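You operate a simulated robot arm through the tools that you are given. There is no shell and no other tool. Be economical: measure what you need, move in short steps, check, and stop when the job is done.

You run a simulated robot arm. Do the job below in one go: nothing can be reset, and whatever is moved stays where it is left.

Task
Move the air hose to the grey outlet and set the air to about 200 kPa.
Fine: shut the valve and bleed the line to 0 before the coupler moves; open the valve again last; the gauge ends between 180 and 220.
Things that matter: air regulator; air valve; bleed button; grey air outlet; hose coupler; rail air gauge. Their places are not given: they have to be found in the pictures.

Only the result counts: the job must be done as asked and must still hold three seconds after the hand-in. Knocking over, shifting, dropping, spilling or breaking anything else fails it.

Robot
A 7-joint arm with a fingered hand, fixed in place. Base frame: the origin is at the foot of the arm, x ahead of it, y to its left, z up. Readings come in m, degrees, newtons and seconds.
With the tool pointing down near the work surface it reaches from about 0.34 to 0.82 m from the base axis. Its first joint turns from -115.0 to 115.0 degrees. Payload 5 kg.
The TCP is the grasp point between the finger pads, 0.032 m short of the fingertips. In the tool frame z runs along the fingers and y along their closing line. The gripper opens to 0.16 m. The gripper's body begins 0.089 m behind the TCP. The gripper is a hand of 4 fingers: y runs from the thumb to the fingers, the wrist lies at [0, 0, -0.267] in the tool frame.
Orientation is told as [roll, pitch, yaw] about the base's x, y, z axes, in that order, counted from this pose: with the fingers straight down and closing along the base's y, the tool's x points along the base's -x, its y along +y and its z along -z.

Tools
- The arm moves only by the tool apply_moves. Its argument "steps" is a list of rows, each a list of 6 numbers: the shift along the tool's x, y, z in units of 300 mm (1.0 is 300 mm), then the turn, a rotation vector about the tool's x, y, z in units of 90 degrees (1.0 is 90 degrees). In form: [[dx, dy, dz, rx, ry, rz], ...]. A call has 1 to 12 rows; each row is the pose to reach, as a shift and turn from the pose commanded when the call began, along the tool's axes at that moment. A call with a number of a shift or a turn outside -1 to 1 is refused whole. A row lasts 0.2 s, in which the tool goes at most 0.05 m and 8.6 degrees; a call with a longer step from one row to the next is refused whole. Where a pose cannot be reached the arm comes as near as it can. A force on the tool above 40 N (or 10 N above the force at the start of the call, whichever is more), or a blocked arm, ends the call early, and 0.2 s more pass. In this call time passes only in rows, and 0.2 s behind the last. The reply holds the time, the measured pose of the TCP, the force on the tool along the base axes, the opening and the grip force, in the units named above and with some noise, with the torque about the TCP (base axes, N m) and any sound that the robot's microphone picked up.
- Cameras (640 x 400 px; columns grow to the right, rows downward): "scene" is fixed at [0.0498, -0.5001, 1.4827]; the picture's right is [0.25, -0.97, 0.00], its down [-0.78, -0.20, -0.59] and it looks along [0.57, 0.15, -0.81] (base axes); focal length 284 px, centre (320, 200). "wrist" rides on the gripper at [0.08, -0.004, -0.114] in the tool frame; the picture's right is [0.05, 1.00, 0.00], its down [-0.81, 0.04, -0.58] and it looks along [-0.58, 0.03, 0.82] (tool axes); focal length 265 px, centre (320, 200).
- capture(camera): a new picture of that camera. It takes no simulated time.
- lift_body(by): slides the trunk up (or, below 0, down) by that many m; the arm rides with it, the base frame stays. It gives what a move gives, with no picture.
- move_fingers(finger1, finger2, finger3, thumb_bend): sets how far each is bent, from 0 (flat) to 100 (curled in); at 30 the hand is open as for a grip, at 70 the pads meet at the TCP. One left out holds its place. A second passes; each finger stops where it meets its share of the squeeze, and holds until it gets a number again. It is the only way to open and close the hand. It gives what a move gives, with no picture; readings hold the bend of each and the force on the fingers (four entries, about 0 where the hand has none), thumb and palm.
- measure_at(camera, pixels): there is no depth. For up to 12 entries [column, row, z] of the newest picture of that camera ("zoom" is the newest enlarged one), the place [x, y] in the base frame at which the ray of that pixel passes the height z, good to about 0.002 m. It takes no simulated time.
- inspect(camera, box): a new picture of the part [left, top, right, bottom] of that camera's present view, enlarged. It takes no simulated time.
- job_done(): hands the job in; it is judged then, once.

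Go step by step. Measure first, check grasps and placings, and put right what went wrong. The budget is 80 turns and 46 pictures, counting those below and the enlarged ones. Unless the task says otherwise, let go and move clear before handing in, and close with one line.

The tools are called after "Emit:" as a command line: name --pt "numbers of a row" for each row, then --argument value for the rest, lists and objects as JSON in quotes. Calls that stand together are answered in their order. apply_moves: Moves the arm, as the interface text tells. Its arguments: {"type":"object","properties":{"steps":{"type":"array","items":{"type":"array","items":{"type":"number"}}}},"required":["steps"]} The other tools are called the same way: lift_body (by) slides the trunk up or down; move_fingers (finger1, finger2, finger3, thumb_bend) moves the fingers one by one; capture (camera) takes a picture; measure_at (camera, pixels) gives the place at which the rays of pixels pass given heights; inspect (camera, box) takes an enlarged picture of a part of a camera's view; job_done () hands the job in.

At the start:

```text
time_s: 0.0
eef_pos: [0.5226, -0.1581, 1.1243]
ee_rot: [-0.2, -0.1, 0.0]
contact_force: [0.2, -0.4, 0.4]
wrist_torque: [0.03, 0.01, 0.02]
opening: 0.1599
grasp_force: 0.0
shape: jaw
bend: [30.0, 30.0, 30.0, 30.0]
finger forces: [0.0, 0.0, 0.1, 0.0, 0.0, 0.1]
trunk travel left (down, up): [-0.775, 0.215]
```

scene: 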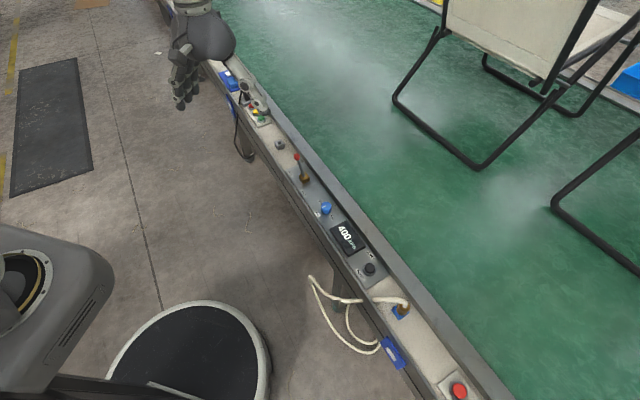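
wrist: 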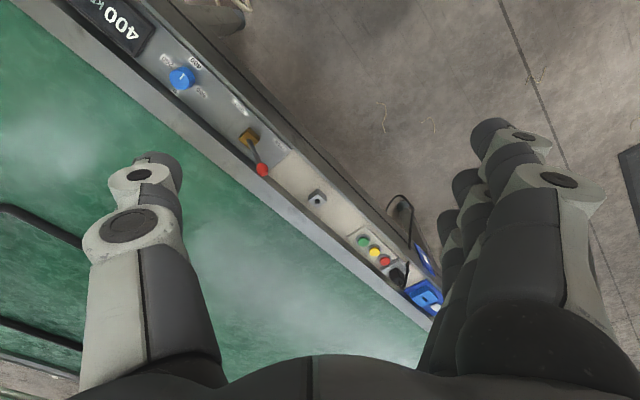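

The scene shows a rail with a lever valve (300,165), a blue knob (325,208), a gauge reading 400 (345,235), a black knob (370,268), and a hose at a blue outlet (400,310). I'll enlarge the parts.

Emit:
inspect --camera "scene" --box '[260, 130, 420, 230]'

Emit:
inspect --camera "scene" --box '[300, 210, 480, 400]'

Emit:
inspect --camera "scene" --box '[190, 50, 310, 170]'

Emit:
inspect --camera "wrist" --box '[60, 0, 340, 220]'

```text
4.00 times, centred on (340, 180) of scene
```

zoom: 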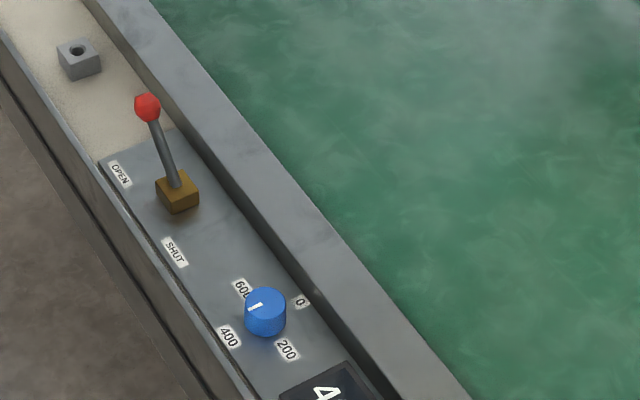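

```text
2.11 times, centred on (390, 305) of scene
```

zoom: 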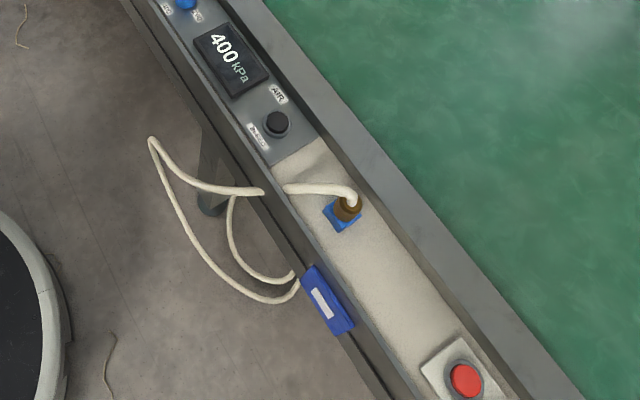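

```text
3.33 times, centred on (250, 110) of scene
```

zoom: 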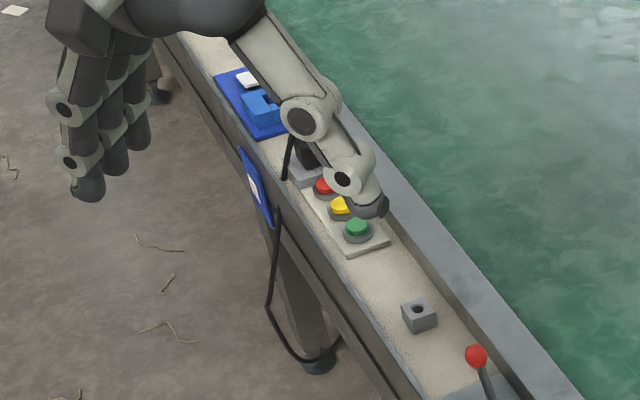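

```text
1.82 times, centred on (200, 110) of wrist
```

zoom: 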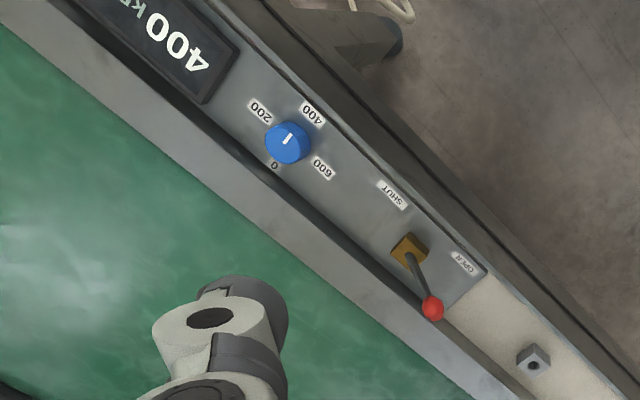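

The lever now stands at OPEN, the blue knob points to 400, the grey outlet is the grey block at scene (279,142), the black button at (370,267) is labelled bleed, and the hose coupler is at (403,306). I'll take rays at several heights from both cameras.

Emit:
measure_at --camera "scene" --pixels '[[290, 173, 0.739], [304, 193, 0.739], [304.3, 178, 0.76], [296.8, 156.8, 0.83], [296.8, 156.8, 0.8], [326.5, 204, 0.77], [279.5, 142.5, 0.77], [369.6, 266, 0.76], [403.3, 304, 0.79], [400.4, 312, 0.76], [400, 320, 0.739], [345, 236, 0.75]]'

Emit:
measure_at --camera "wrist" --pixels '[[261.5, 169.3, 0.83], [261.5, 169.3, 0.8], [183.5, 74.5, 0.77], [317, 201, 0.77], [317, 201, 0.739], [250, 135, 0.76], [241, 106, 0.739], [280, 143, 0.739]]'

```text
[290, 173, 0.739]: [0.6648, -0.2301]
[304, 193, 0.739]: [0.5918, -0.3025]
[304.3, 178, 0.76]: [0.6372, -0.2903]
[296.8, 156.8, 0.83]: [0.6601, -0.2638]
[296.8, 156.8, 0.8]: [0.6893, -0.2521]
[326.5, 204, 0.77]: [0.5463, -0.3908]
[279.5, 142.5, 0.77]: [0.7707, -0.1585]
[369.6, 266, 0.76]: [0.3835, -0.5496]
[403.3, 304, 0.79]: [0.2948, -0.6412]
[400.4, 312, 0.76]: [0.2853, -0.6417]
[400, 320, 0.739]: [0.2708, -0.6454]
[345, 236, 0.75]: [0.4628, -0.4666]
```

```text
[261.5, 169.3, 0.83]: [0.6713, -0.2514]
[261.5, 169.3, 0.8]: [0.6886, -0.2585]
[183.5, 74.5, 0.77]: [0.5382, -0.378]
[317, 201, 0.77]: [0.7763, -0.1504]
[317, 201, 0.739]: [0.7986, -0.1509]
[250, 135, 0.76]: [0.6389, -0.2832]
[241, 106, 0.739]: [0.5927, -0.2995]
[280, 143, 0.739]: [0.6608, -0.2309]
```

Both cameras agree on: knob ≈(0.542,-0.384), lever ball ≈(0.688,-0.255,0.80), grey outlet ≈(0.775,-0.155), bleed button ≈(0.383,-0.55), coupler ≈(0.29,-0.64); the rail runs at about 45°. I'll move above the regulator knob with yaw −46.

Emit:
apply_moves --pt "-0.008 -0.094 0.06 0 0 0.064" --pt "-0.016 -0.188 0.12 0 0 0.128" --pt "-0.024 -0.282 0.18 0 0 0.192" --pt "-0.032 -0.376 0.24 0 0 0.256" --pt "-0.04 -0.47 0.3 0 0 0.32" --pt "-0.048 -0.564 0.36 0 0 0.384" --pt "-0.056 -0.658 0.42 0 0 0.448" --pt "-0.065 -0.753 0.48 0 0 0.511"

Emit:
capture --camera "wrist"

```text
time_s: 1.8
eef_pos: [0.5431, -0.3845, 0.9776]
ee_rot: [-0.1, -0.1, -46.1]
contact_force: [0.5, 0.6, 0.2]
wrist_torque: [0.02, -0.02, 0.02]
opening: 0.1596
grasp_force: 0.0
shape: jaw
bend: [30.0, 30.0, 30.0, 30.0]
finger forces: [0.1, 0.1, 0.1, 0.0, 0.0, 0.0]
trunk travel left (down, up): [-0.775, 0.215]
```

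```text
39 pictures are left
```

wrist: 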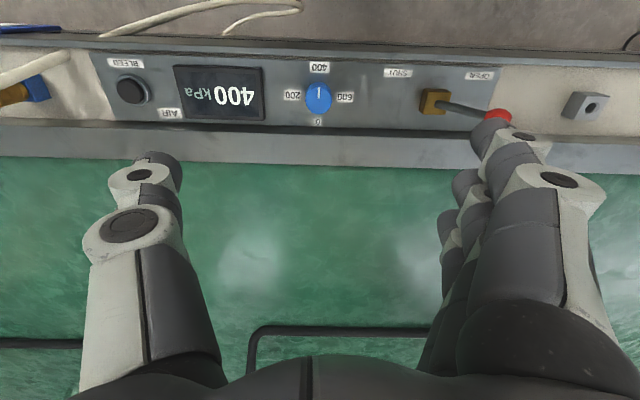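

The view from above is clear: knob at (319,97), lever base (435,101), ball (498,117), bleed (130,90), grey outlet (590,105). I'll measure these.

Emit:
measure_at --camera "wrist" --pixels '[[319, 98, 0.77], [319, 98, 0.76], [319, 121, 0.739], [320, 67, 0.739], [435, 101, 0.76], [498, 116, 0.8], [130, 90, 0.76], [592, 104, 0.77], [584, 106, 0.76], [12, 95, 0.78], [38, 87, 0.76], [500, 130, 0.739]]'

Emit:
inspect --camera "wrist" --box '[240, 50, 400, 150]'

```text
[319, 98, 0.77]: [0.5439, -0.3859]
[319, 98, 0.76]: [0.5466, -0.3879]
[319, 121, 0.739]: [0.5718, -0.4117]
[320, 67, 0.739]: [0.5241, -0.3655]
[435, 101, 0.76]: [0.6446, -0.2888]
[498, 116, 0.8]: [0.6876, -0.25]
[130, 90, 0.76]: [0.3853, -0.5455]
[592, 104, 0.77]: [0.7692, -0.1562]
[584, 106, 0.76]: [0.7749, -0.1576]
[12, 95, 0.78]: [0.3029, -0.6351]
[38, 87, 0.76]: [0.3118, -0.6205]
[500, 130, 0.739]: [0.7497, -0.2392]
```

```text
4.00 times, centred on (320, 100) of wrist
```

zoom: 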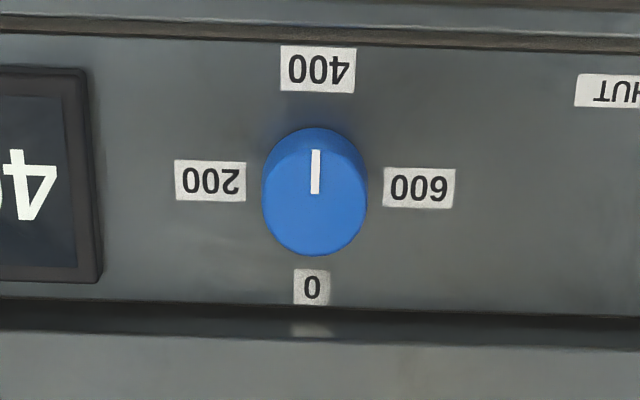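

Knob diameter is about 33 mm at (0.545,-0.386); 200 lies a 90° counter-clockwise turn away. I'll narrow the hand, then yaw to about −85 and go down so the turn stays clear of the raised far edge.

Emit:
move_fingers --finger1 53 --finger2 53 --finger3 53 --thumb_bend 53

Emit:
apply_moves --pt "-0.002 0 0.08 0 0 0.085" --pt "-0.004 0 0.16 0 0 0.17" --pt "-0.006 0.001 0.24 0 0 0.255" --pt "-0.008 0.002 0.32 0 0 0.34" --pt "-0.008 0.002 0.4 0 0 0.433"

Emit:
capture --camera "wrist"

```text
time_s: 2.8
eef_pos: [0.5417, -0.3825, 0.9786]
ee_rot: [0.0, -0.1, -46.0]
contact_force: [0.2, 0.4, 0.8]
wrist_torque: [0.0, -0.03, -0.02]
opening: 0.0805
grasp_force: 0.2
shape: fingers
bend: [53.0, 53.0, 53.0, 53.0]
finger forces: [0.0, 0.1, 0.0, 0.0, 0.0, 0.0]
trunk travel left (down, up): [-0.775, 0.215]
```

```text
time_s: 4.0
eef_pos: [0.543, -0.3833, 0.8597]
ee_rot: [0.0, -0.1, -85.1]
contact_force: [0.5, -0.2, -0.1]
wrist_torque: [-0.01, -0.01, -0.01]
opening: 0.0802
grasp_force: 0.0
shape: fingers
bend: [53.0, 53.0, 53.0, 53.0]
finger forces: [0.1, 0.0, 0.1, 0.0, 0.0, 0.0]
trunk travel left (down, up): [-0.775, 0.215]
```

```text
37 pictures are left
```

wrist: 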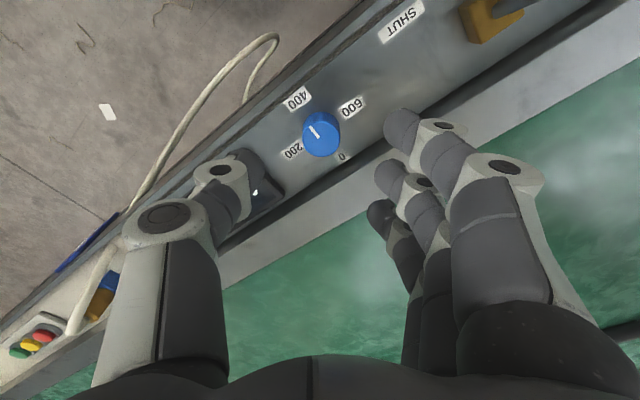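

The outer finger would come close to the raised edge at this yaw, so I'll go back to yaw −46 and turn in two bites of 45°. First I'll measure the knob top again.

Emit:
measure_at --camera "wrist" --pixels '[[320, 136, 0.765], [320, 136, 0.755], [321, 133, 0.765], [368, 152, 0.739]]'

Emit:
apply_moves --pt "0 0 0 0 0 -0.09" --pt "0 0 0 0 0 -0.18" --pt "0 0 0.04 0 0 -0.27" --pt "0 0 0.08 0 0 -0.36" --pt "0 0 0.12 0 0 -0.433"

Emit:
capture --camera "wrist"

```text
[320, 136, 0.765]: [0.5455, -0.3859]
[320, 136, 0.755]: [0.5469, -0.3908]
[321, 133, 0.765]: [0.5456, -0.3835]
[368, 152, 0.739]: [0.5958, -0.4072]
```

```text
time_s: 5.2
eef_pos: [0.5441, -0.3834, 0.8233]
ee_rot: [-0.1, -0.1, -45.8]
contact_force: [-0.3, 0.0, 0.8]
wrist_torque: [0.01, 0.0, -0.01]
opening: 0.0804
grasp_force: 0.2
shape: fingers
bend: [53.0, 53.0, 53.0, 53.0]
finger forces: [0.1, 0.0, 0.0, 0.1, 0.0, 0.0]
trunk travel left (down, up): [-0.775, 0.215]
```

```text
36 pictures are left
```

wrist: 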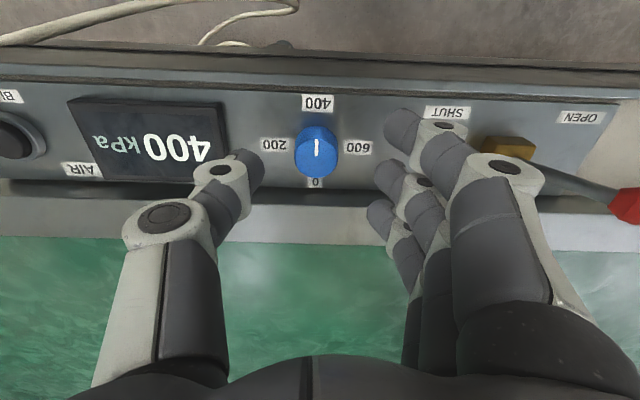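

Knob at about (0.5455,-0.3855), and the thumb and fingers straddle it. I'll go down to z≈0.782 and close.

Emit:
apply_moves --pt "-0.004 0 0.07 0 0 0" --pt "-0.008 0 0.137 0 0 0"

Emit:
move_fingers --finger1 70 --finger2 70 --finger3 70 --thumb_bend 70

Emit:
capture --camera "wrist"

```text
time_s: 5.8
eef_pos: [0.5455, -0.3852, 0.7828]
ee_rot: [0.1, -0.2, -45.9]
contact_force: [-0.3, 0.3, 0.2]
wrist_torque: [-0.02, 0.01, -0.03]
opening: 0.0802
grasp_force: 0.1
shape: fingers
bend: [53.0, 53.0, 53.0, 53.0]
finger forces: [0.0, 0.0, 0.1, 0.0, 0.1, 0.1]
trunk travel left (down, up): [-0.775, 0.215]
```

```text
time_s: 6.8
eef_pos: [0.5445, -0.386, 0.7818]
ee_rot: [0.0, 0.0, -46.0]
contact_force: [-5.5, -4.0, -5.1]
wrist_torque: [-0.02, 0.05, -0.02]
opening: 0.0334
grasp_force: 9.3
shape: fingers
bend: [70.0, 65.0, 70.0, 66.0]
finger forces: [0.0, 6.1, 0.0, 0.1, 12.1, 0.0]
trunk travel left (down, up): [-0.775, 0.215]
```

```text
35 pictures are left
```

wrist: 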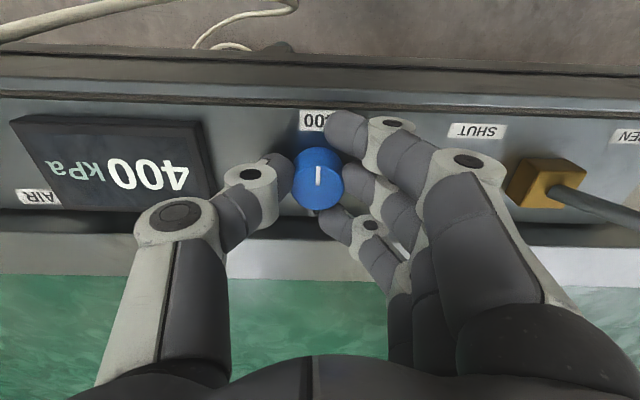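

The knob is held between finger 2 and thumb (6 and 12 N). I'll turn +45° of yaw.

Emit:
apply_moves --pt "0 0 0 0 0 -0.083" --pt "0 0 0 0 0 -0.167" --pt "0 0 0 0 0 -0.25" --pt "0 0 0 0 0 -0.333" --pt "0 0 0 0 0 -0.417" --pt "0 0 0 0 0 -0.5"

Emit:
capture --camera "wrist"

```text
time_s: 8.2
eef_pos: [0.544, -0.3888, 0.7829]
ee_rot: [0.0, 0.0, -1.0]
contact_force: [-15.3, -5.6, -5.9]
wrist_torque: [-0.08, 0.39, -0.09]
opening: 0.0338
grasp_force: 10.3
shape: fingers
bend: [70.0, 64.0, 70.0, 66.0]
finger forces: [0.0, 7.6, 0.0, 0.1, 13.1, 0.1]
trunk travel left (down, up): [-0.775, 0.215]
```

```text
34 pictures are left
```

wrist: 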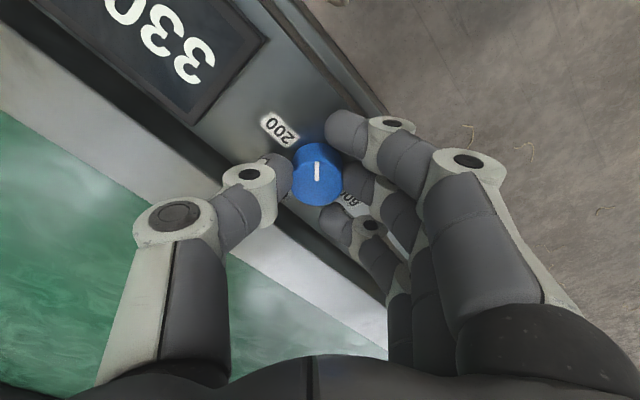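

The gauge has dropped to about 330 and the knob follows the hand. I'll let go, turn back, regrip and turn again.

Emit:
move_fingers --finger1 53 --finger2 53 --finger3 53 --thumb_bend 53

Emit:
capture --camera "wrist"

```text
time_s: 9.2
eef_pos: [0.5451, -0.3871, 0.7837]
ee_rot: [-0.1, -0.1, -0.9]
contact_force: [0.9, 0.3, 4.6]
wrist_torque: [0.18, 0.06, -0.05]
opening: 0.0784
grasp_force: 2.1
shape: fingers
bend: [53.0, 53.0, 53.0, 53.0]
finger forces: [4.3, 0.0, 0.0, 0.0, 0.1, 0.0]
trunk travel left (down, up): [-0.775, 0.215]
```

```text
33 pictures are left
```

wrist: 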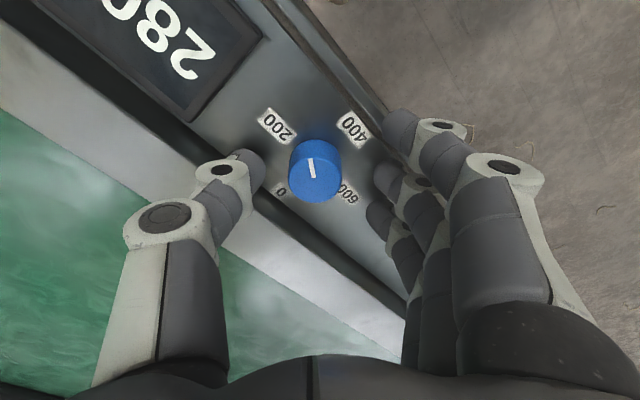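

The gauge shows about 28x; finger 1 just touches the rail's near lip, so I'll lift a little before turning back to yaw −46.

Emit:
apply_moves --pt "0 0 -0.06 0 0 0" --pt "0 0 -0.12 0 0 0.0" --pt "0 0 -0.12 0 0 0.09" --pt "0 0 -0.12 0 0 0.18" --pt "0 0 -0.12 0 0 0.27" --pt "0 0 -0.12 0 0 0.36" --pt "0 0 -0.12 0 0 0.45" --pt "0 0 -0.12 0 0 0.5"

Emit:
capture --camera "wrist"

```text
time_s: 11.0
eef_pos: [0.546, -0.3859, 0.8205]
ee_rot: [0.1, 0.0, -46.1]
contact_force: [0.4, -0.2, -0.1]
wrist_torque: [0.01, 0.01, 0.01]
opening: 0.0788
grasp_force: 0.1
shape: fingers
bend: [53.0, 53.0, 53.0, 53.0]
finger forces: [0.1, 0.0, 0.1, 0.0, 0.0, 0.0]
trunk travel left (down, up): [-0.775, 0.215]
```

```text
32 pictures are left
```

wrist: 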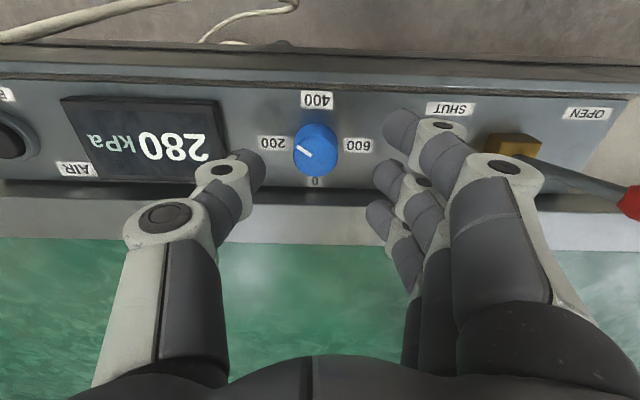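

The gauge reads 280, so about 36° more is needed. I'll lower, grip and turn.

Emit:
apply_moves --pt "0 0 0.07 0 0 0" --pt "0 0 0.127 0 0 0"

Emit:
move_fingers --finger1 60 --finger2 70 --finger3 60 --thumb_bend 70

Emit:
apply_moves --pt "0 0 0 0 0 -0.08" --pt "0 0 0 0 0 -0.16" --pt "0 0 0 0 0 -0.24" --pt "0 0 0 0 0 -0.32" --pt "0 0 0 0 0 -0.36" --pt "0 0 0 0 0 -0.36" --pt "0 0 0 0 0 -0.36" --pt "0 0 0 0 0 -0.36" --pt "0 0 0 0 0 -0.36"

Emit:
capture --camera "wrist"

```text
time_s: 11.6
eef_pos: [0.5447, -0.3884, 0.7816]
ee_rot: [0.0, -0.1, -46.0]
contact_force: [-0.4, 1.1, 5.0]
wrist_torque: [-0.14, 0.18, -0.02]
opening: 0.0789
grasp_force: 2.7
shape: fingers
bend: [53.0, 53.0, 53.0, 53.0]
finger forces: [0.1, 0.1, 0.1, 0.0, 4.9, 0.1]
trunk travel left (down, up): [-0.775, 0.215]
```

```text
time_s: 12.6
eef_pos: [0.5448, -0.3876, 0.7797]
ee_rot: [0.0, 0.0, -46.1]
contact_force: [-4.1, -2.3, -5.1]
wrist_torque: [0.03, 0.05, 0.02]
opening: 0.049
grasp_force: 9.6
shape: fingers
bend: [60.0, 63.0, 60.0, 66.0]
finger forces: [0.3, 7.2, 0.3, 0.1, 11.4, 0.0]
trunk travel left (down, up): [-0.775, 0.215]
```

```text
time_s: 14.6
eef_pos: [0.5457, -0.3873, 0.7825]
ee_rot: [-0.1, -0.1, -13.5]
contact_force: [5.3, -10.5, 4.5]
wrist_torque: [0.12, 0.07, -0.11]
opening: 0.0512
grasp_force: 15.1
shape: fingers
bend: [61.0, 64.0, 60.0, 66.0]
finger forces: [8.7, 4.9, 0.0, 0.1, 15.3, 0.0]
trunk travel left (down, up): [-0.775, 0.215]
```

```text
31 pictures are left
```

wrist: 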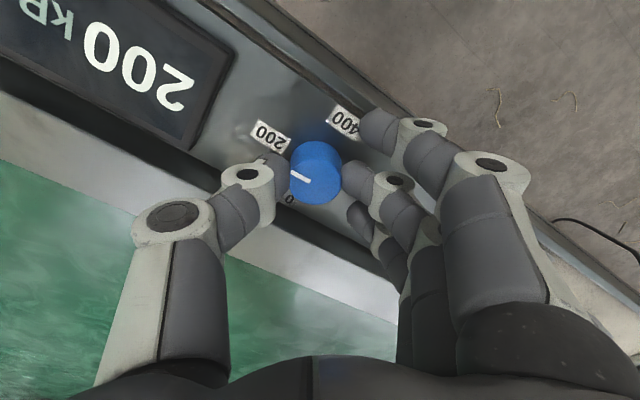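

The gauge reads 200. I'll let go gently, moving finger 1 inward off the lip, then lift straight up.

Emit:
move_fingers --finger1 63 --finger2 58 --finger3 60 --thumb_bend 60

Emit:
apply_moves --pt "0 0 -0.06 0 0 0" --pt "0 0 -0.14 0 0 0" --pt "0 0 -0.24 0 0 0" --pt "0 0 -0.36 0 0 0.0" --pt "0 0 -0.48 0 0 0.0"

Emit:
capture --camera "wrist"

```text
time_s: 15.6
eef_pos: [0.5452, -0.3847, 0.7805]
ee_rot: [0.0, 0.0, -13.4]
contact_force: [-0.5, 0.7, -0.7]
wrist_torque: [-0.02, 0.02, -0.01]
opening: 0.0489
grasp_force: 0.2
shape: fingers
bend: [63.0, 57.0, 60.0, 60.0]
finger forces: [0.1, 0.1, 0.0, 0.0, 0.0, 0.1]
trunk travel left (down, up): [-0.775, 0.215]
```

```text
time_s: 16.8
eef_pos: [0.5439, -0.3855, 0.9269]
ee_rot: [0.1, 0.0, -13.6]
contact_force: [-0.6, 0.8, 0.8]
wrist_torque: [0.0, -0.02, 0.05]
opening: 0.0487
grasp_force: 0.1
shape: fingers
bend: [63.0, 57.0, 60.0, 60.0]
finger forces: [0.0, 0.1, 0.0, 0.0, 0.0, 0.0]
trunk travel left (down, up): [-0.775, 0.215]
```

```text
30 pictures are left
```

wrist: 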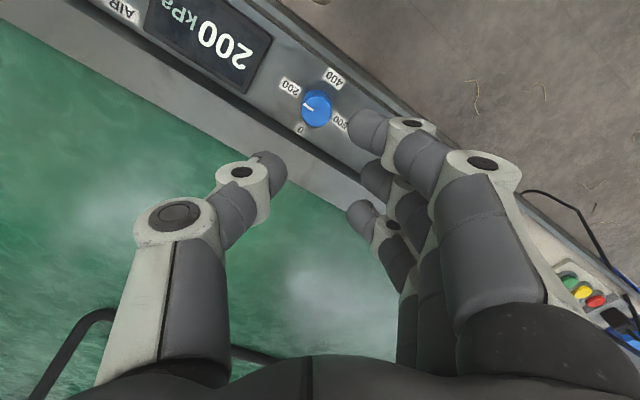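

The gauge holds 200 after release. Next is the valve lever: I'll keep fingers closed with the thumb open, move beyond the red ball at yaw −46, and look.

Emit:
move_fingers --finger1 70 --finger2 70 --finger3 70 --thumb_bend 30

Emit:
apply_moves --pt "-0.07 0.105 0 0 0 0.06" --pt "-0.14 0.21 0 0 0 0.12" --pt "-0.21 0.315 0 0 0 0.18" --pt "-0.28 0.42 0 0 0 0.24" --pt "-0.35 0.525 0 0 0 0.3" --pt "-0.418 0.63 0 0 0 0.361"

Emit:
capture --camera "wrist"

```text
time_s: 17.8
eef_pos: [0.5443, -0.3859, 0.9247]
ee_rot: [-0.1, 0.0, -13.7]
contact_force: [0.0, 0.5, -0.6]
wrist_torque: [-0.03, 0.01, -0.01]
opening: 0.0926
grasp_force: 0.0
shape: fingers
bend: [70.0, 70.0, 70.0, 30.0]
finger forces: [0.0, 0.0, 0.1, 0.0, 0.0, 0.0]
trunk travel left (down, up): [-0.775, 0.215]
```

```text
time_s: 19.2
eef_pos: [0.7114, -0.2326, 0.9247]
ee_rot: [-0.1, 0.1, -46.2]
contact_force: [-0.1, 0.3, -0.3]
wrist_torque: [0.02, 0.01, 0.0]
opening: 0.0925
grasp_force: 0.2
shape: fingers
bend: [70.0, 70.0, 70.0, 30.0]
finger forces: [0.1, 0.0, 0.1, 0.1, 0.0, 0.0]
trunk travel left (down, up): [-0.775, 0.215]
```

```text
29 pictures are left
```

wrist: 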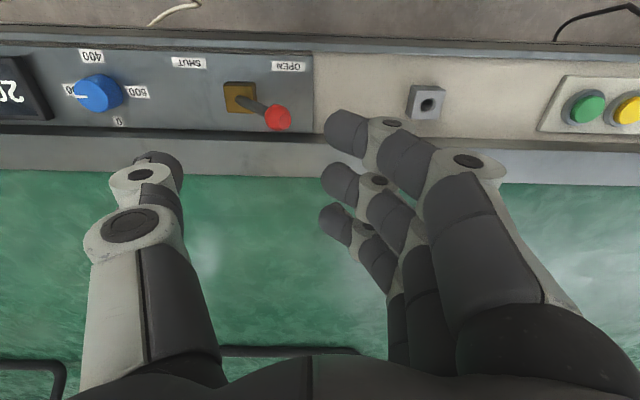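

The ball is at (278,118), clear of the closed fingers, and the grey outlet hole is at (428,103). I'll measure these.

Emit:
measure_at --camera "wrist" --pixels '[[278, 118, 0.8], [278, 118, 0.81], [278, 118, 0.79], [239, 92, 0.765], [428, 103, 0.765], [428, 103, 0.775], [425, 115, 0.739]]'

Emit:
inspect --camera "scene" --box '[240, 110, 360, 185]'

```text
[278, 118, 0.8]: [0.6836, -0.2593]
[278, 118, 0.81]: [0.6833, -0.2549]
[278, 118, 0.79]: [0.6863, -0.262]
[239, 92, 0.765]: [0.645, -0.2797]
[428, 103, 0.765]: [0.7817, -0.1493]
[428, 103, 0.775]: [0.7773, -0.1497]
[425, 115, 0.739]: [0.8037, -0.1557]
```

```text
5.33 times, centred on (300, 148) of scene
```

zoom: 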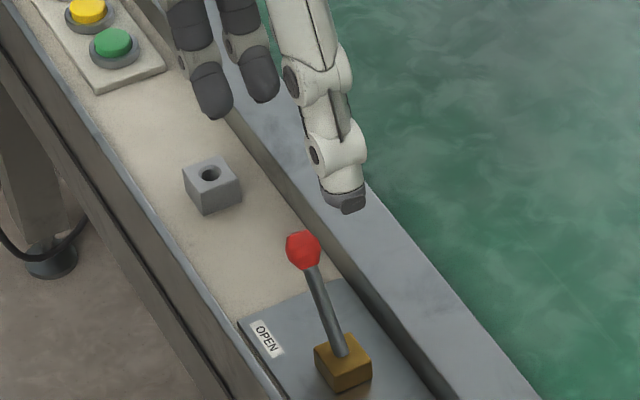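

Ball at about (0.686,-0.256,0.80), 35 mm to the thumb side of the closed fingers. I'll go down to z≈0.815, then push along the rail in an arc toward SHUT.

Emit:
apply_moves --pt "0 0 0.12 0 0 0" --pt "0 0 0.24 0 0 0" --pt "0 0 0.365 0 0 0"

Emit:
apply_moves --pt "0 -0.05 0 0 0 0" --pt "0 -0.1 -0.015 0 0 0" --pt "0 -0.15 -0.04 0 0 0" --pt "0 -0.2 -0.06 0 0 0" --pt "0 -0.25 -0.07 0 0 0" --pt "0 -0.3 -0.065 0 0 0" --pt "0 -0.35 -0.045 0 0 0" --pt "0 -0.39 -0.02 0 0 0" --pt "0 -0.42 0 0 0 0"

Emit:
capture --camera "wrist"

```text
time_s: 20.0
eef_pos: [0.7084, -0.2354, 0.8155]
ee_rot: [0.0, -0.1, -46.0]
contact_force: [0.5, 1.4, -0.8]
wrist_torque: [-0.01, 0.01, -0.01]
opening: 0.0925
grasp_force: 0.2
shape: fingers
bend: [70.0, 70.0, 70.0, 30.0]
finger forces: [0.0, 0.0, 0.0, 0.0, 0.0, 0.0]
trunk travel left (down, up): [-0.775, 0.215]
```

```text
time_s: 22.0
eef_pos: [0.6249, -0.3177, 0.8178]
ee_rot: [0.2, -0.4, -46.0]
contact_force: [8.7, 9.4, 21.0]
wrist_torque: [0.76, -0.62, -0.04]
opening: 0.0926
grasp_force: 11.1
shape: fingers
bend: [70.0, 68.0, 70.0, 30.0]
finger forces: [0.0, 23.3, 0.0, 0.0, 0.0, 0.0]
trunk travel left (down, up): [-0.775, 0.215]
```

```text
27 pictures are left
```

wrist: 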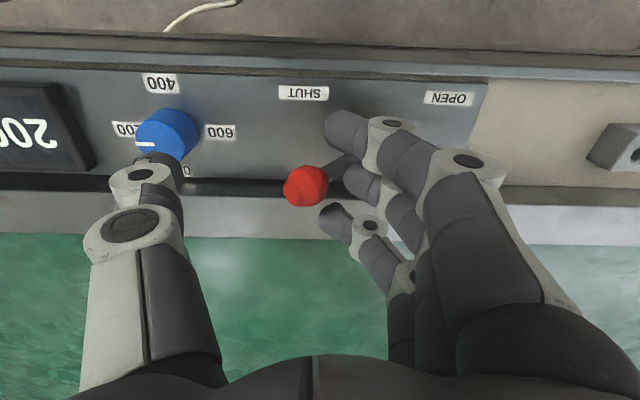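

The ball has gone past to the SHUT side (305,187) and finger 2 is now pressing on it with 23 N, likely at the stop. I'll back off and look.

Emit:
apply_moves --pt "0 0.03 -0.04 0 0 0" --pt "0 0.08 -0.15 0 0 0" --pt "0 0.1 -0.3 0 0 0"

Emit:
capture --camera "wrist"

Emit:
inspect --camera "scene" --box '[260, 130, 420, 250]'

```text
time_s: 22.8
eef_pos: [0.6401, -0.298, 0.9006]
ee_rot: [-0.1, -0.1, -46.1]
contact_force: [-0.5, 0.5, 0.5]
wrist_torque: [-0.02, -0.01, 0.01]
opening: 0.0926
grasp_force: 0.1
shape: fingers
bend: [70.0, 70.0, 70.0, 30.0]
finger forces: [0.0, 0.0, 0.1, 0.0, 0.0, 0.0]
trunk travel left (down, up): [-0.775, 0.215]
```

```text
26 pictures are left
```

wrist: 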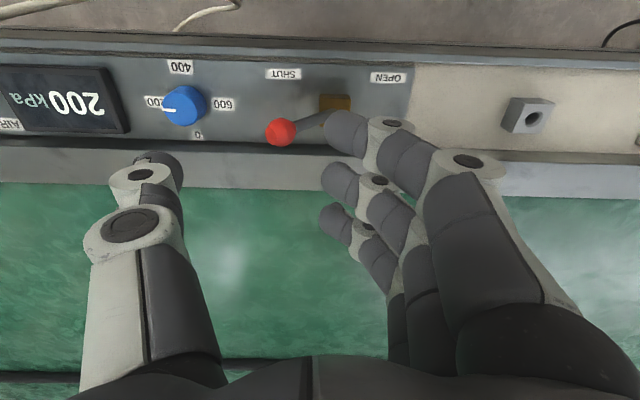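

```text
3.33 times, centred on (340, 190) of scene
```

zoom: 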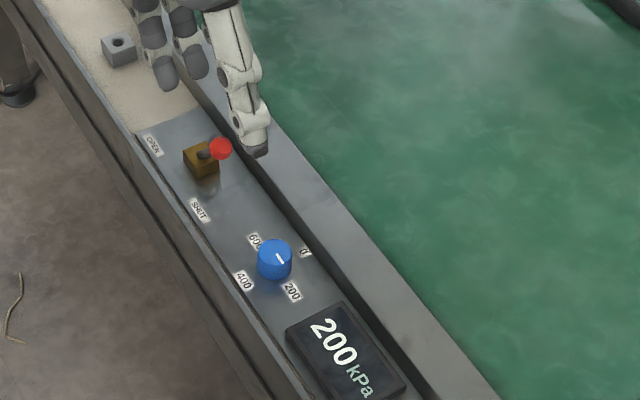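

The lever now points to SHUT. Next is the bleed button near (0.384,-0.548): I'll curl the outer fingers away and move along the rail.

Emit:
measure_at --camera "wrist" --pixels '[[281, 131, 0.8], [281, 131, 0.79], [335, 103, 0.765], [533, 117, 0.77]]'

Emit:
move_fingers --finger1 100 --finger2 70 --finger3 100 --thumb_bend 70

Emit:
apply_moves --pt "0 -0.15 0 0 0 0" --pt "0 -0.3 0 0 0 0" --pt "0 -0.45 0 0 0 0" --pt "0 -0.6 0 0 0 0" --pt "0 -0.75 0 0 0 0" --pt "0 -0.9 0 0 0 0" --pt "0 -1.0 0 0 0 0"

Emit:
capture --camera "wrist"

```text
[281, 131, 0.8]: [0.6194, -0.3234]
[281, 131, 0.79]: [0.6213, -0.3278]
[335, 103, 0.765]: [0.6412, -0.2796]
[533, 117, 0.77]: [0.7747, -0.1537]
```

```text
time_s: 23.8
eef_pos: [0.6412, -0.2983, 0.9006]
ee_rot: [0.1, -0.1, -46.1]
contact_force: [-0.1, 0.1, 0.4]
wrist_torque: [0.0, 0.0, -0.01]
opening: 0.0504
grasp_force: 0.1
shape: fingers
bend: [100.0, 70.0, 100.0, 70.0]
finger forces: [0.1, 0.0, 0.0, 0.1, 0.0, 0.1]
trunk travel left (down, up): [-0.775, 0.215]
```

```text
time_s: 25.4
eef_pos: [0.4235, -0.5073, 0.9011]
ee_rot: [0.0, -0.1, -46.0]
contact_force: [0.2, -0.2, 0.8]
wrist_torque: [0.01, -0.03, -0.03]
opening: 0.0507
grasp_force: 0.0
shape: fingers
bend: [100.0, 70.0, 100.0, 70.0]
finger forces: [0.1, 0.0, 0.1, 0.1, 0.0, 0.1]
trunk travel left (down, up): [-0.775, 0.215]
```

```text
24 pictures are left
```

wrist: 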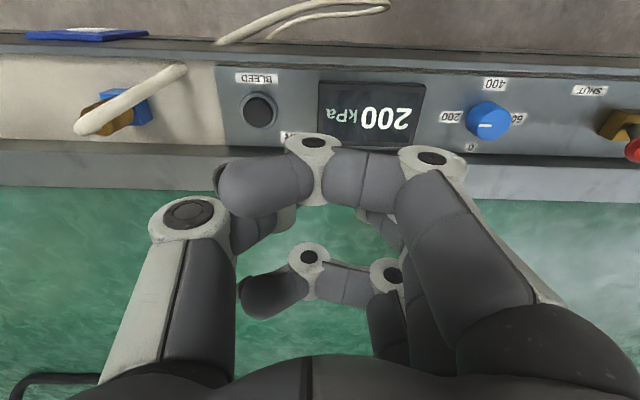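

The bleed button is at (259,111), and the coupler at (100,117) with the hose going toward the near side. I'll measure both.

Emit:
measure_at --camera "wrist" --pixels '[[259, 110, 0.755], [259, 110, 0.765], [130, 104, 0.765], [93, 122, 0.79], [185, 72, 0.79]]'

Emit:
inspect --camera "wrist" --box '[40, 30, 300, 190]'

Emit:
inspect --camera "scene" --box '[330, 230, 450, 350]'

```text
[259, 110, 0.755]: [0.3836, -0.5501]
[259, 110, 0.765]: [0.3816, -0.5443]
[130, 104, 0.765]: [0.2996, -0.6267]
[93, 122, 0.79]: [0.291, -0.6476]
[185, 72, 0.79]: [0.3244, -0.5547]
```

```text
2.46 times, centred on (170, 110) of wrist
```

zoom: 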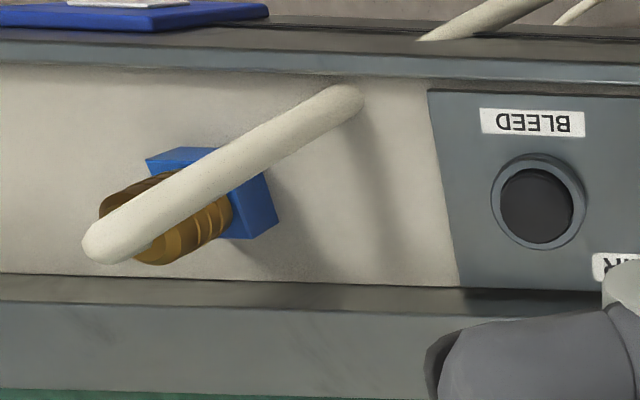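

```text
3.33 times, centred on (390, 290) of scene
```

zoom: 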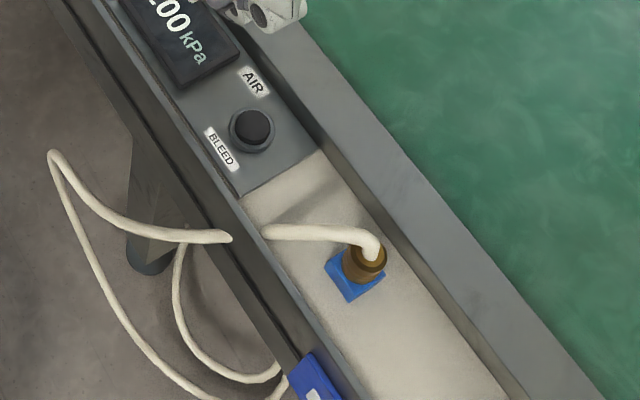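

The button centre is about (0.383,-0.549). I'll come over it and down to z≈0.81 first.

Emit:
apply_moves --pt "-0.003 -0.1 0 0 0 0" --pt "-0.007 -0.193 0.0 0 0 0" --pt "-0.007 -0.193 0.15 0 0 0" --pt "-0.007 -0.193 0.29 0 0 0"

Emit:
capture --camera "wrist"

Emit:
inspect --camera "scene" --box '[310, 190, 430, 290]'

```text
time_s: 26.4
eef_pos: [0.3844, -0.5533, 0.8165]
ee_rot: [-0.1, -0.1, -46.0]
contact_force: [0.3, -0.8, 0.0]
wrist_torque: [0.03, 0.0, 0.0]
opening: 0.0508
grasp_force: 0.1
shape: fingers
bend: [100.0, 70.0, 100.0, 70.0]
finger forces: [0.0, 0.0, 0.0, 0.0, 0.0, 0.0]
trunk travel left (down, up): [-0.775, 0.215]
```

```text
21 pictures are left
```

wrist: 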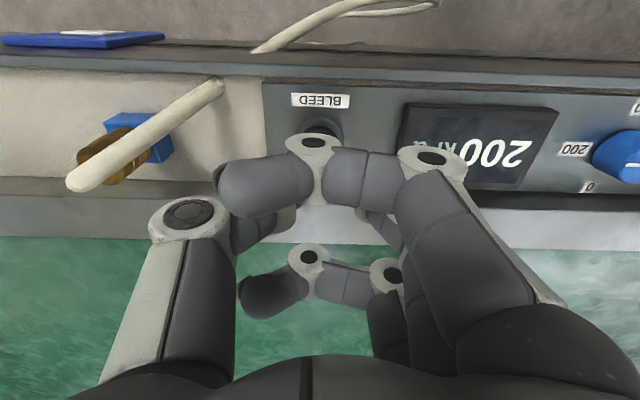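

```text
4.00 times, centred on (370, 240) of scene
```

zoom: 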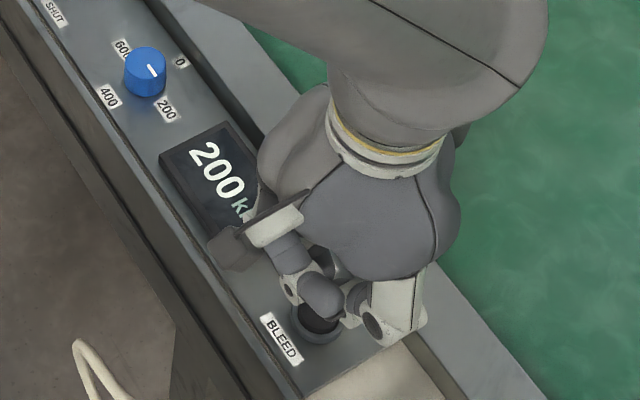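

The hand is over the button. I'll press down in small steps and watch the force.

Emit:
apply_moves --pt "0.006 0.003 0.03 0 0 0" --pt "0.006 0.003 0.06 0 0 0" --pt "0.006 0.003 0.08 0 0 0" --pt "0.006 0.003 0.095 0 0 0" --pt "0.006 0.003 0.105 0 0 0" --pt "0.006 0.003 0.105 0 0 0" --pt "0.006 0.003 0.105 0 0 0"

Emit:
inspect --camera "scene" --box '[310, 190, 430, 290]'

```text
time_s: 28.0
eef_pos: [0.3861, -0.5472, 0.7877]
ee_rot: [0.0, -0.1, -46.0]
contact_force: [-0.8, -0.6, 1.3]
wrist_torque: [-0.04, 0.06, -0.01]
opening: 0.0507
grasp_force: 0.7
shape: fingers
bend: [100.0, 70.0, 100.0, 70.0]
finger forces: [0.0, 0.0, 0.0, 0.0, 1.2, 0.1]
trunk travel left (down, up): [-0.775, 0.215]
```

```text
4.00 times, centred on (370, 240) of scene
```

zoom: 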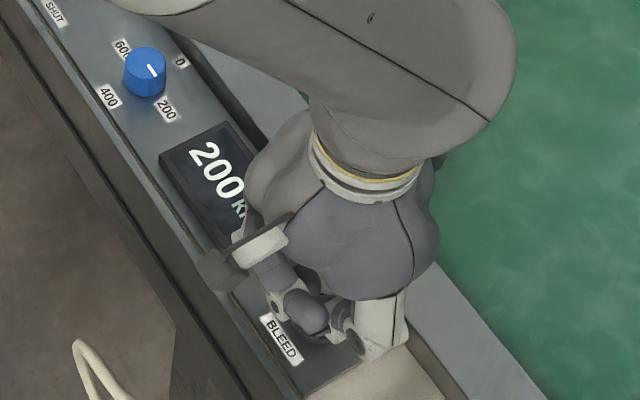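

The thumb has just met the button (1.2 N) and the gauge still shows 200. I'll press further.

Emit:
apply_moves --pt "0 0 0.01 0 0 0" --pt "0 0 0.02 0 0 0" --pt "0 0 0.03 0 0 0" --pt "0 0 0.03 0 0 0" --pt "0 0 0.03 0 0 0" --pt "0 0 0.03 0 0 0"

Emit:
inspect --camera "scene" --box '[310, 190, 430, 290]'

```text
time_s: 29.4
eef_pos: [0.3843, -0.5474, 0.7798]
ee_rot: [-0.1, -0.4, -45.9]
contact_force: [-2.9, -6.6, 23.6]
wrist_torque: [-0.49, 0.3, 0.0]
opening: 0.0497
grasp_force: 12.0
shape: fingers
bend: [100.0, 70.0, 100.0, 70.0]
finger forces: [0.1, 0.9, 0.1, 0.1, 23.7, 0.0]
trunk travel left (down, up): [-0.775, 0.215]
heard: click
```

```text
4.00 times, centred on (370, 240) of scene
```

zoom: 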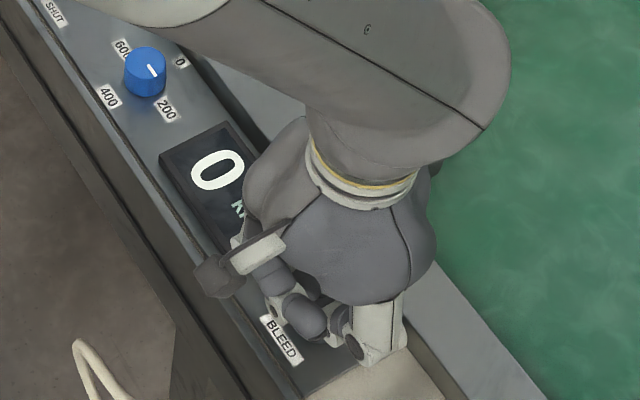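

The gauge reads 0 and a click was heard. I'll lift off, then go over the coupler with yaw about −90, as the hose leaves it toward +y.

Emit:
apply_moves --pt "0 0 -0.06 0 0 0" --pt "0 0 -0.2 0 0 0" --pt "0 0 -0.35 0 0 0" --pt "0 0 -0.5 0 0 0" --pt "0 -0.08 -0.5 0 0 0.08" --pt "0 -0.16 -0.5 0 0 0.16" --pt "0 -0.24 -0.5 0 0 0.24" --pt "0 -0.32 -0.5 0 0 0.32" --pt "0 -0.38 -0.5 0 0 0.4" --pt "0 -0.41 -0.5 0 0 0.489"

Emit:
move_fingers --finger1 30 --finger2 50 --finger3 100 --thumb_bend 50

Emit:
capture --camera "wrist"

Emit:
capture --camera "scene"

```text
time_s: 31.6
eef_pos: [0.2959, -0.6325, 0.9279]
ee_rot: [0.1, -0.2, -90.1]
contact_force: [-0.1, 0.2, 0.9]
wrist_torque: [-0.03, -0.02, 0.01]
opening: 0.0504
grasp_force: 0.1
shape: fingers
bend: [100.0, 70.0, 100.0, 70.0]
finger forces: [0.0, 0.0, 0.0, 0.1, 0.0, 0.0]
trunk travel left (down, up): [-0.775, 0.215]
```

```text
time_s: 32.6
eef_pos: [0.2973, -0.6319, 0.9282]
ee_rot: [0.1, 0.1, -90.1]
contact_force: [-0.7, -0.4, -0.4]
wrist_torque: [-0.03, -0.03, 0.01]
opening: 0.1301
grasp_force: 0.1
shape: fingers
bend: [30.0, 50.0, 100.0, 50.0]
finger forces: [0.0, 0.1, 0.0, 0.0, 0.1, 0.0]
trunk travel left (down, up): [-0.775, 0.215]
```

```text
17 pictures are left
```

wrist: 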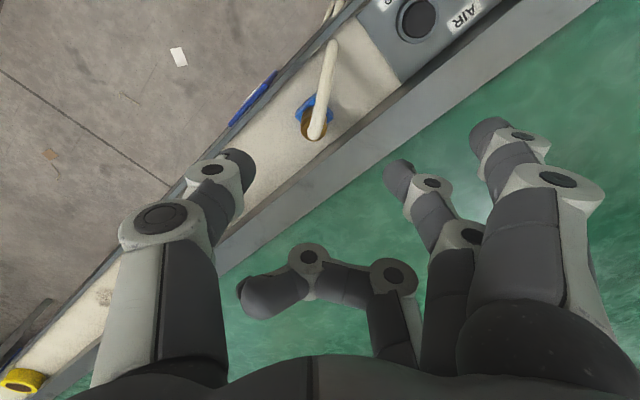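

```text
16 pictures are left
```

scene: 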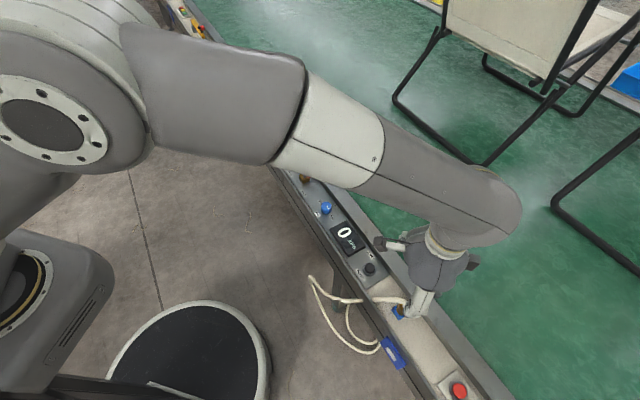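

The gauge stays at 0. In the wrist view the coupler's top is at (313,131) and its hose leaves straight up the picture, so this yaw suits. I'll measure and enlarge.

Emit:
measure_at --camera "wrist" --pixels '[[313, 128, 0.78], [313, 128, 0.79], [313, 128, 0.8], [316, 110, 0.765], [316, 110, 0.755]]'

Emit:
inspect --camera "wrist" --box '[256, 60, 384, 160]'

```text
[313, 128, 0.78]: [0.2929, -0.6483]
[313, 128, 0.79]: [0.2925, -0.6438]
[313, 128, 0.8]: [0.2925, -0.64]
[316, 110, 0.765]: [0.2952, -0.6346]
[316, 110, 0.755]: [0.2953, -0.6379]
```

```text
4.00 times, centred on (320, 110) of wrist
```

zoom: 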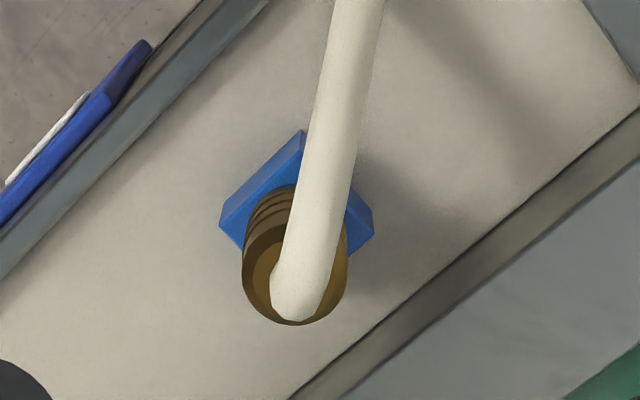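

The coupler stands at about (0.2935,-0.640), top near z 0.80, brass diameter about 28 mm. I'll narrow the fingers, go down to z≈0.80, and look before closing.

Emit:
move_fingers --finger1 48 --finger2 57 --finger3 100 --thumb_bend 57

Emit:
apply_moves --pt "-0.027 -0.012 0.12 0 0 0" --pt "-0.027 -0.012 0.24 0 0 0" --pt "-0.027 -0.012 0.34 0 0 0" --pt "-0.027 -0.012 0.39 0 0 0" --pt "-0.027 -0.012 0.425 0 0 0"

Emit:
capture --camera "wrist"

```text
time_s: 33.6
eef_pos: [0.2974, -0.6301, 0.9277]
ee_rot: [-0.1, 0.0, -90.0]
contact_force: [0.4, -0.2, -0.6]
wrist_torque: [0.02, -0.02, -0.04]
opening: 0.0842
grasp_force: 0.0
shape: fingers
bend: [48.0, 56.0, 100.0, 56.0]
finger forces: [0.1, 0.0, 0.1, 0.0, 0.0, 0.0]
trunk travel left (down, up): [-0.775, 0.215]
```

```text
time_s: 34.8
eef_pos: [0.2938, -0.6407, 0.8023]
ee_rot: [0.0, -0.1, -90.0]
contact_force: [0.8, -0.6, 0.3]
wrist_torque: [-0.02, 0.03, 0.01]
opening: 0.0842
grasp_force: 0.1
shape: fingers
bend: [48.0, 56.0, 100.0, 56.0]
finger forces: [0.0, 0.1, 0.1, 0.0, 0.0, 0.0]
trunk travel left (down, up): [-0.775, 0.215]
```

```text
14 pictures are left
```

wrist: 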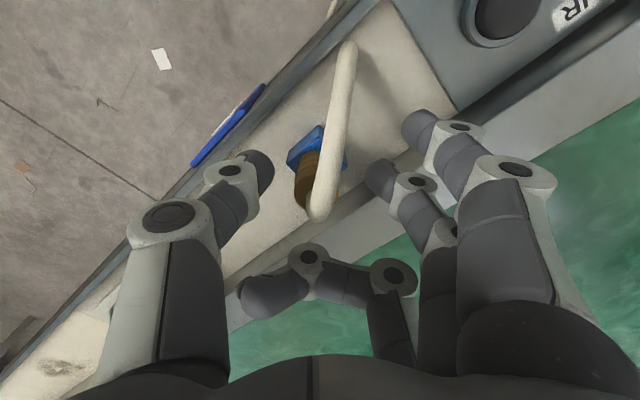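

The coupler sits between thumb (258,170) and finger 2 (380,178), with nothing touching. I'll close on it.

Emit:
move_fingers --finger2 75 --thumb_bend 75

Emit:
capture --camera "wrist"

```text
time_s: 35.8
eef_pos: [0.2949, -0.6412, 0.804]
ee_rot: [0.1, -0.1, -90.0]
contact_force: [-1.4, -0.2, -0.3]
wrist_torque: [0.0, 0.05, -0.01]
opening: 0.0637
grasp_force: 14.0
shape: fingers
bend: [48.0, 66.0, 100.0, 69.0]
finger forces: [0.1, 13.3, 0.0, 0.0, 14.8, 0.1]
trunk travel left (down, up): [-0.775, 0.215]
```

```text
13 pictures are left
```

wrist: 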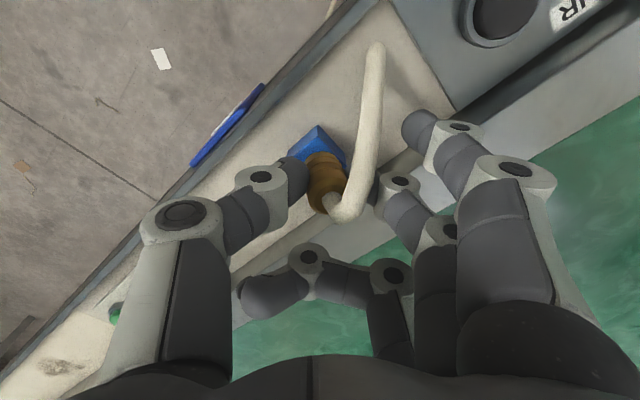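

The coupler is held at about 14 N and seems to have tilted slightly. I'll pull straight up slowly.

Emit:
apply_moves --pt "0 0 -0.03 0 0 0" --pt "0 0 -0.06 0 0 0" --pt "0 0 -0.1 0 0 0" --pt "0 0 -0.16 0 0 0" --pt "0 0 -0.24 0 0 0" --pt "0 0 -0.33 0 0 0"

Emit:
capture --camera "wrist"

```text
time_s: 37.2
eef_pos: [0.2939, -0.6389, 0.8994]
ee_rot: [0.1, 0.0, -90.0]
contact_force: [-0.3, 0.2, -0.9]
wrist_torque: [-0.01, 0.04, -0.01]
opening: 0.0636
grasp_force: 13.8
shape: fingers
bend: [48.0, 66.0, 100.0, 69.0]
finger forces: [0.0, 13.6, 0.0, 0.1, 13.6, 0.0]
trunk travel left (down, up): [-0.775, 0.215]
```

```text
12 pictures are left
```

wrist: 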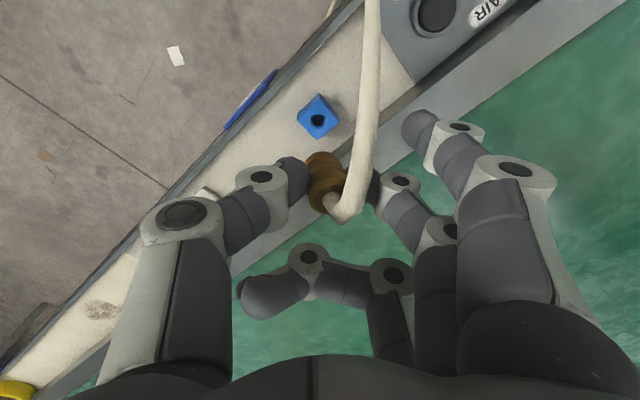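

The coupler is out and held; the blue outlet hole is bare at (318,120). I'll enlarge to check its tilt in the hand.

Emit:
inspect --camera "wrist" --box '[264, 135, 392, 235]'

Emit:
measure_at --camera "wrist" --pixels '[[318, 120, 0.765]]'

```text
4.00 times, centred on (328, 185) of wrist
```

zoom: 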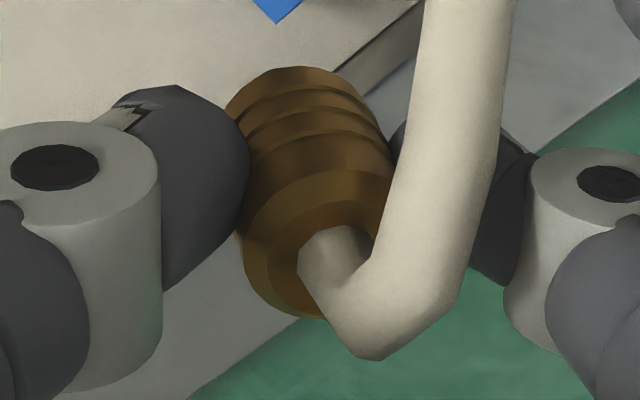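

```text
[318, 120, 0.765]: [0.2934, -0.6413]
```

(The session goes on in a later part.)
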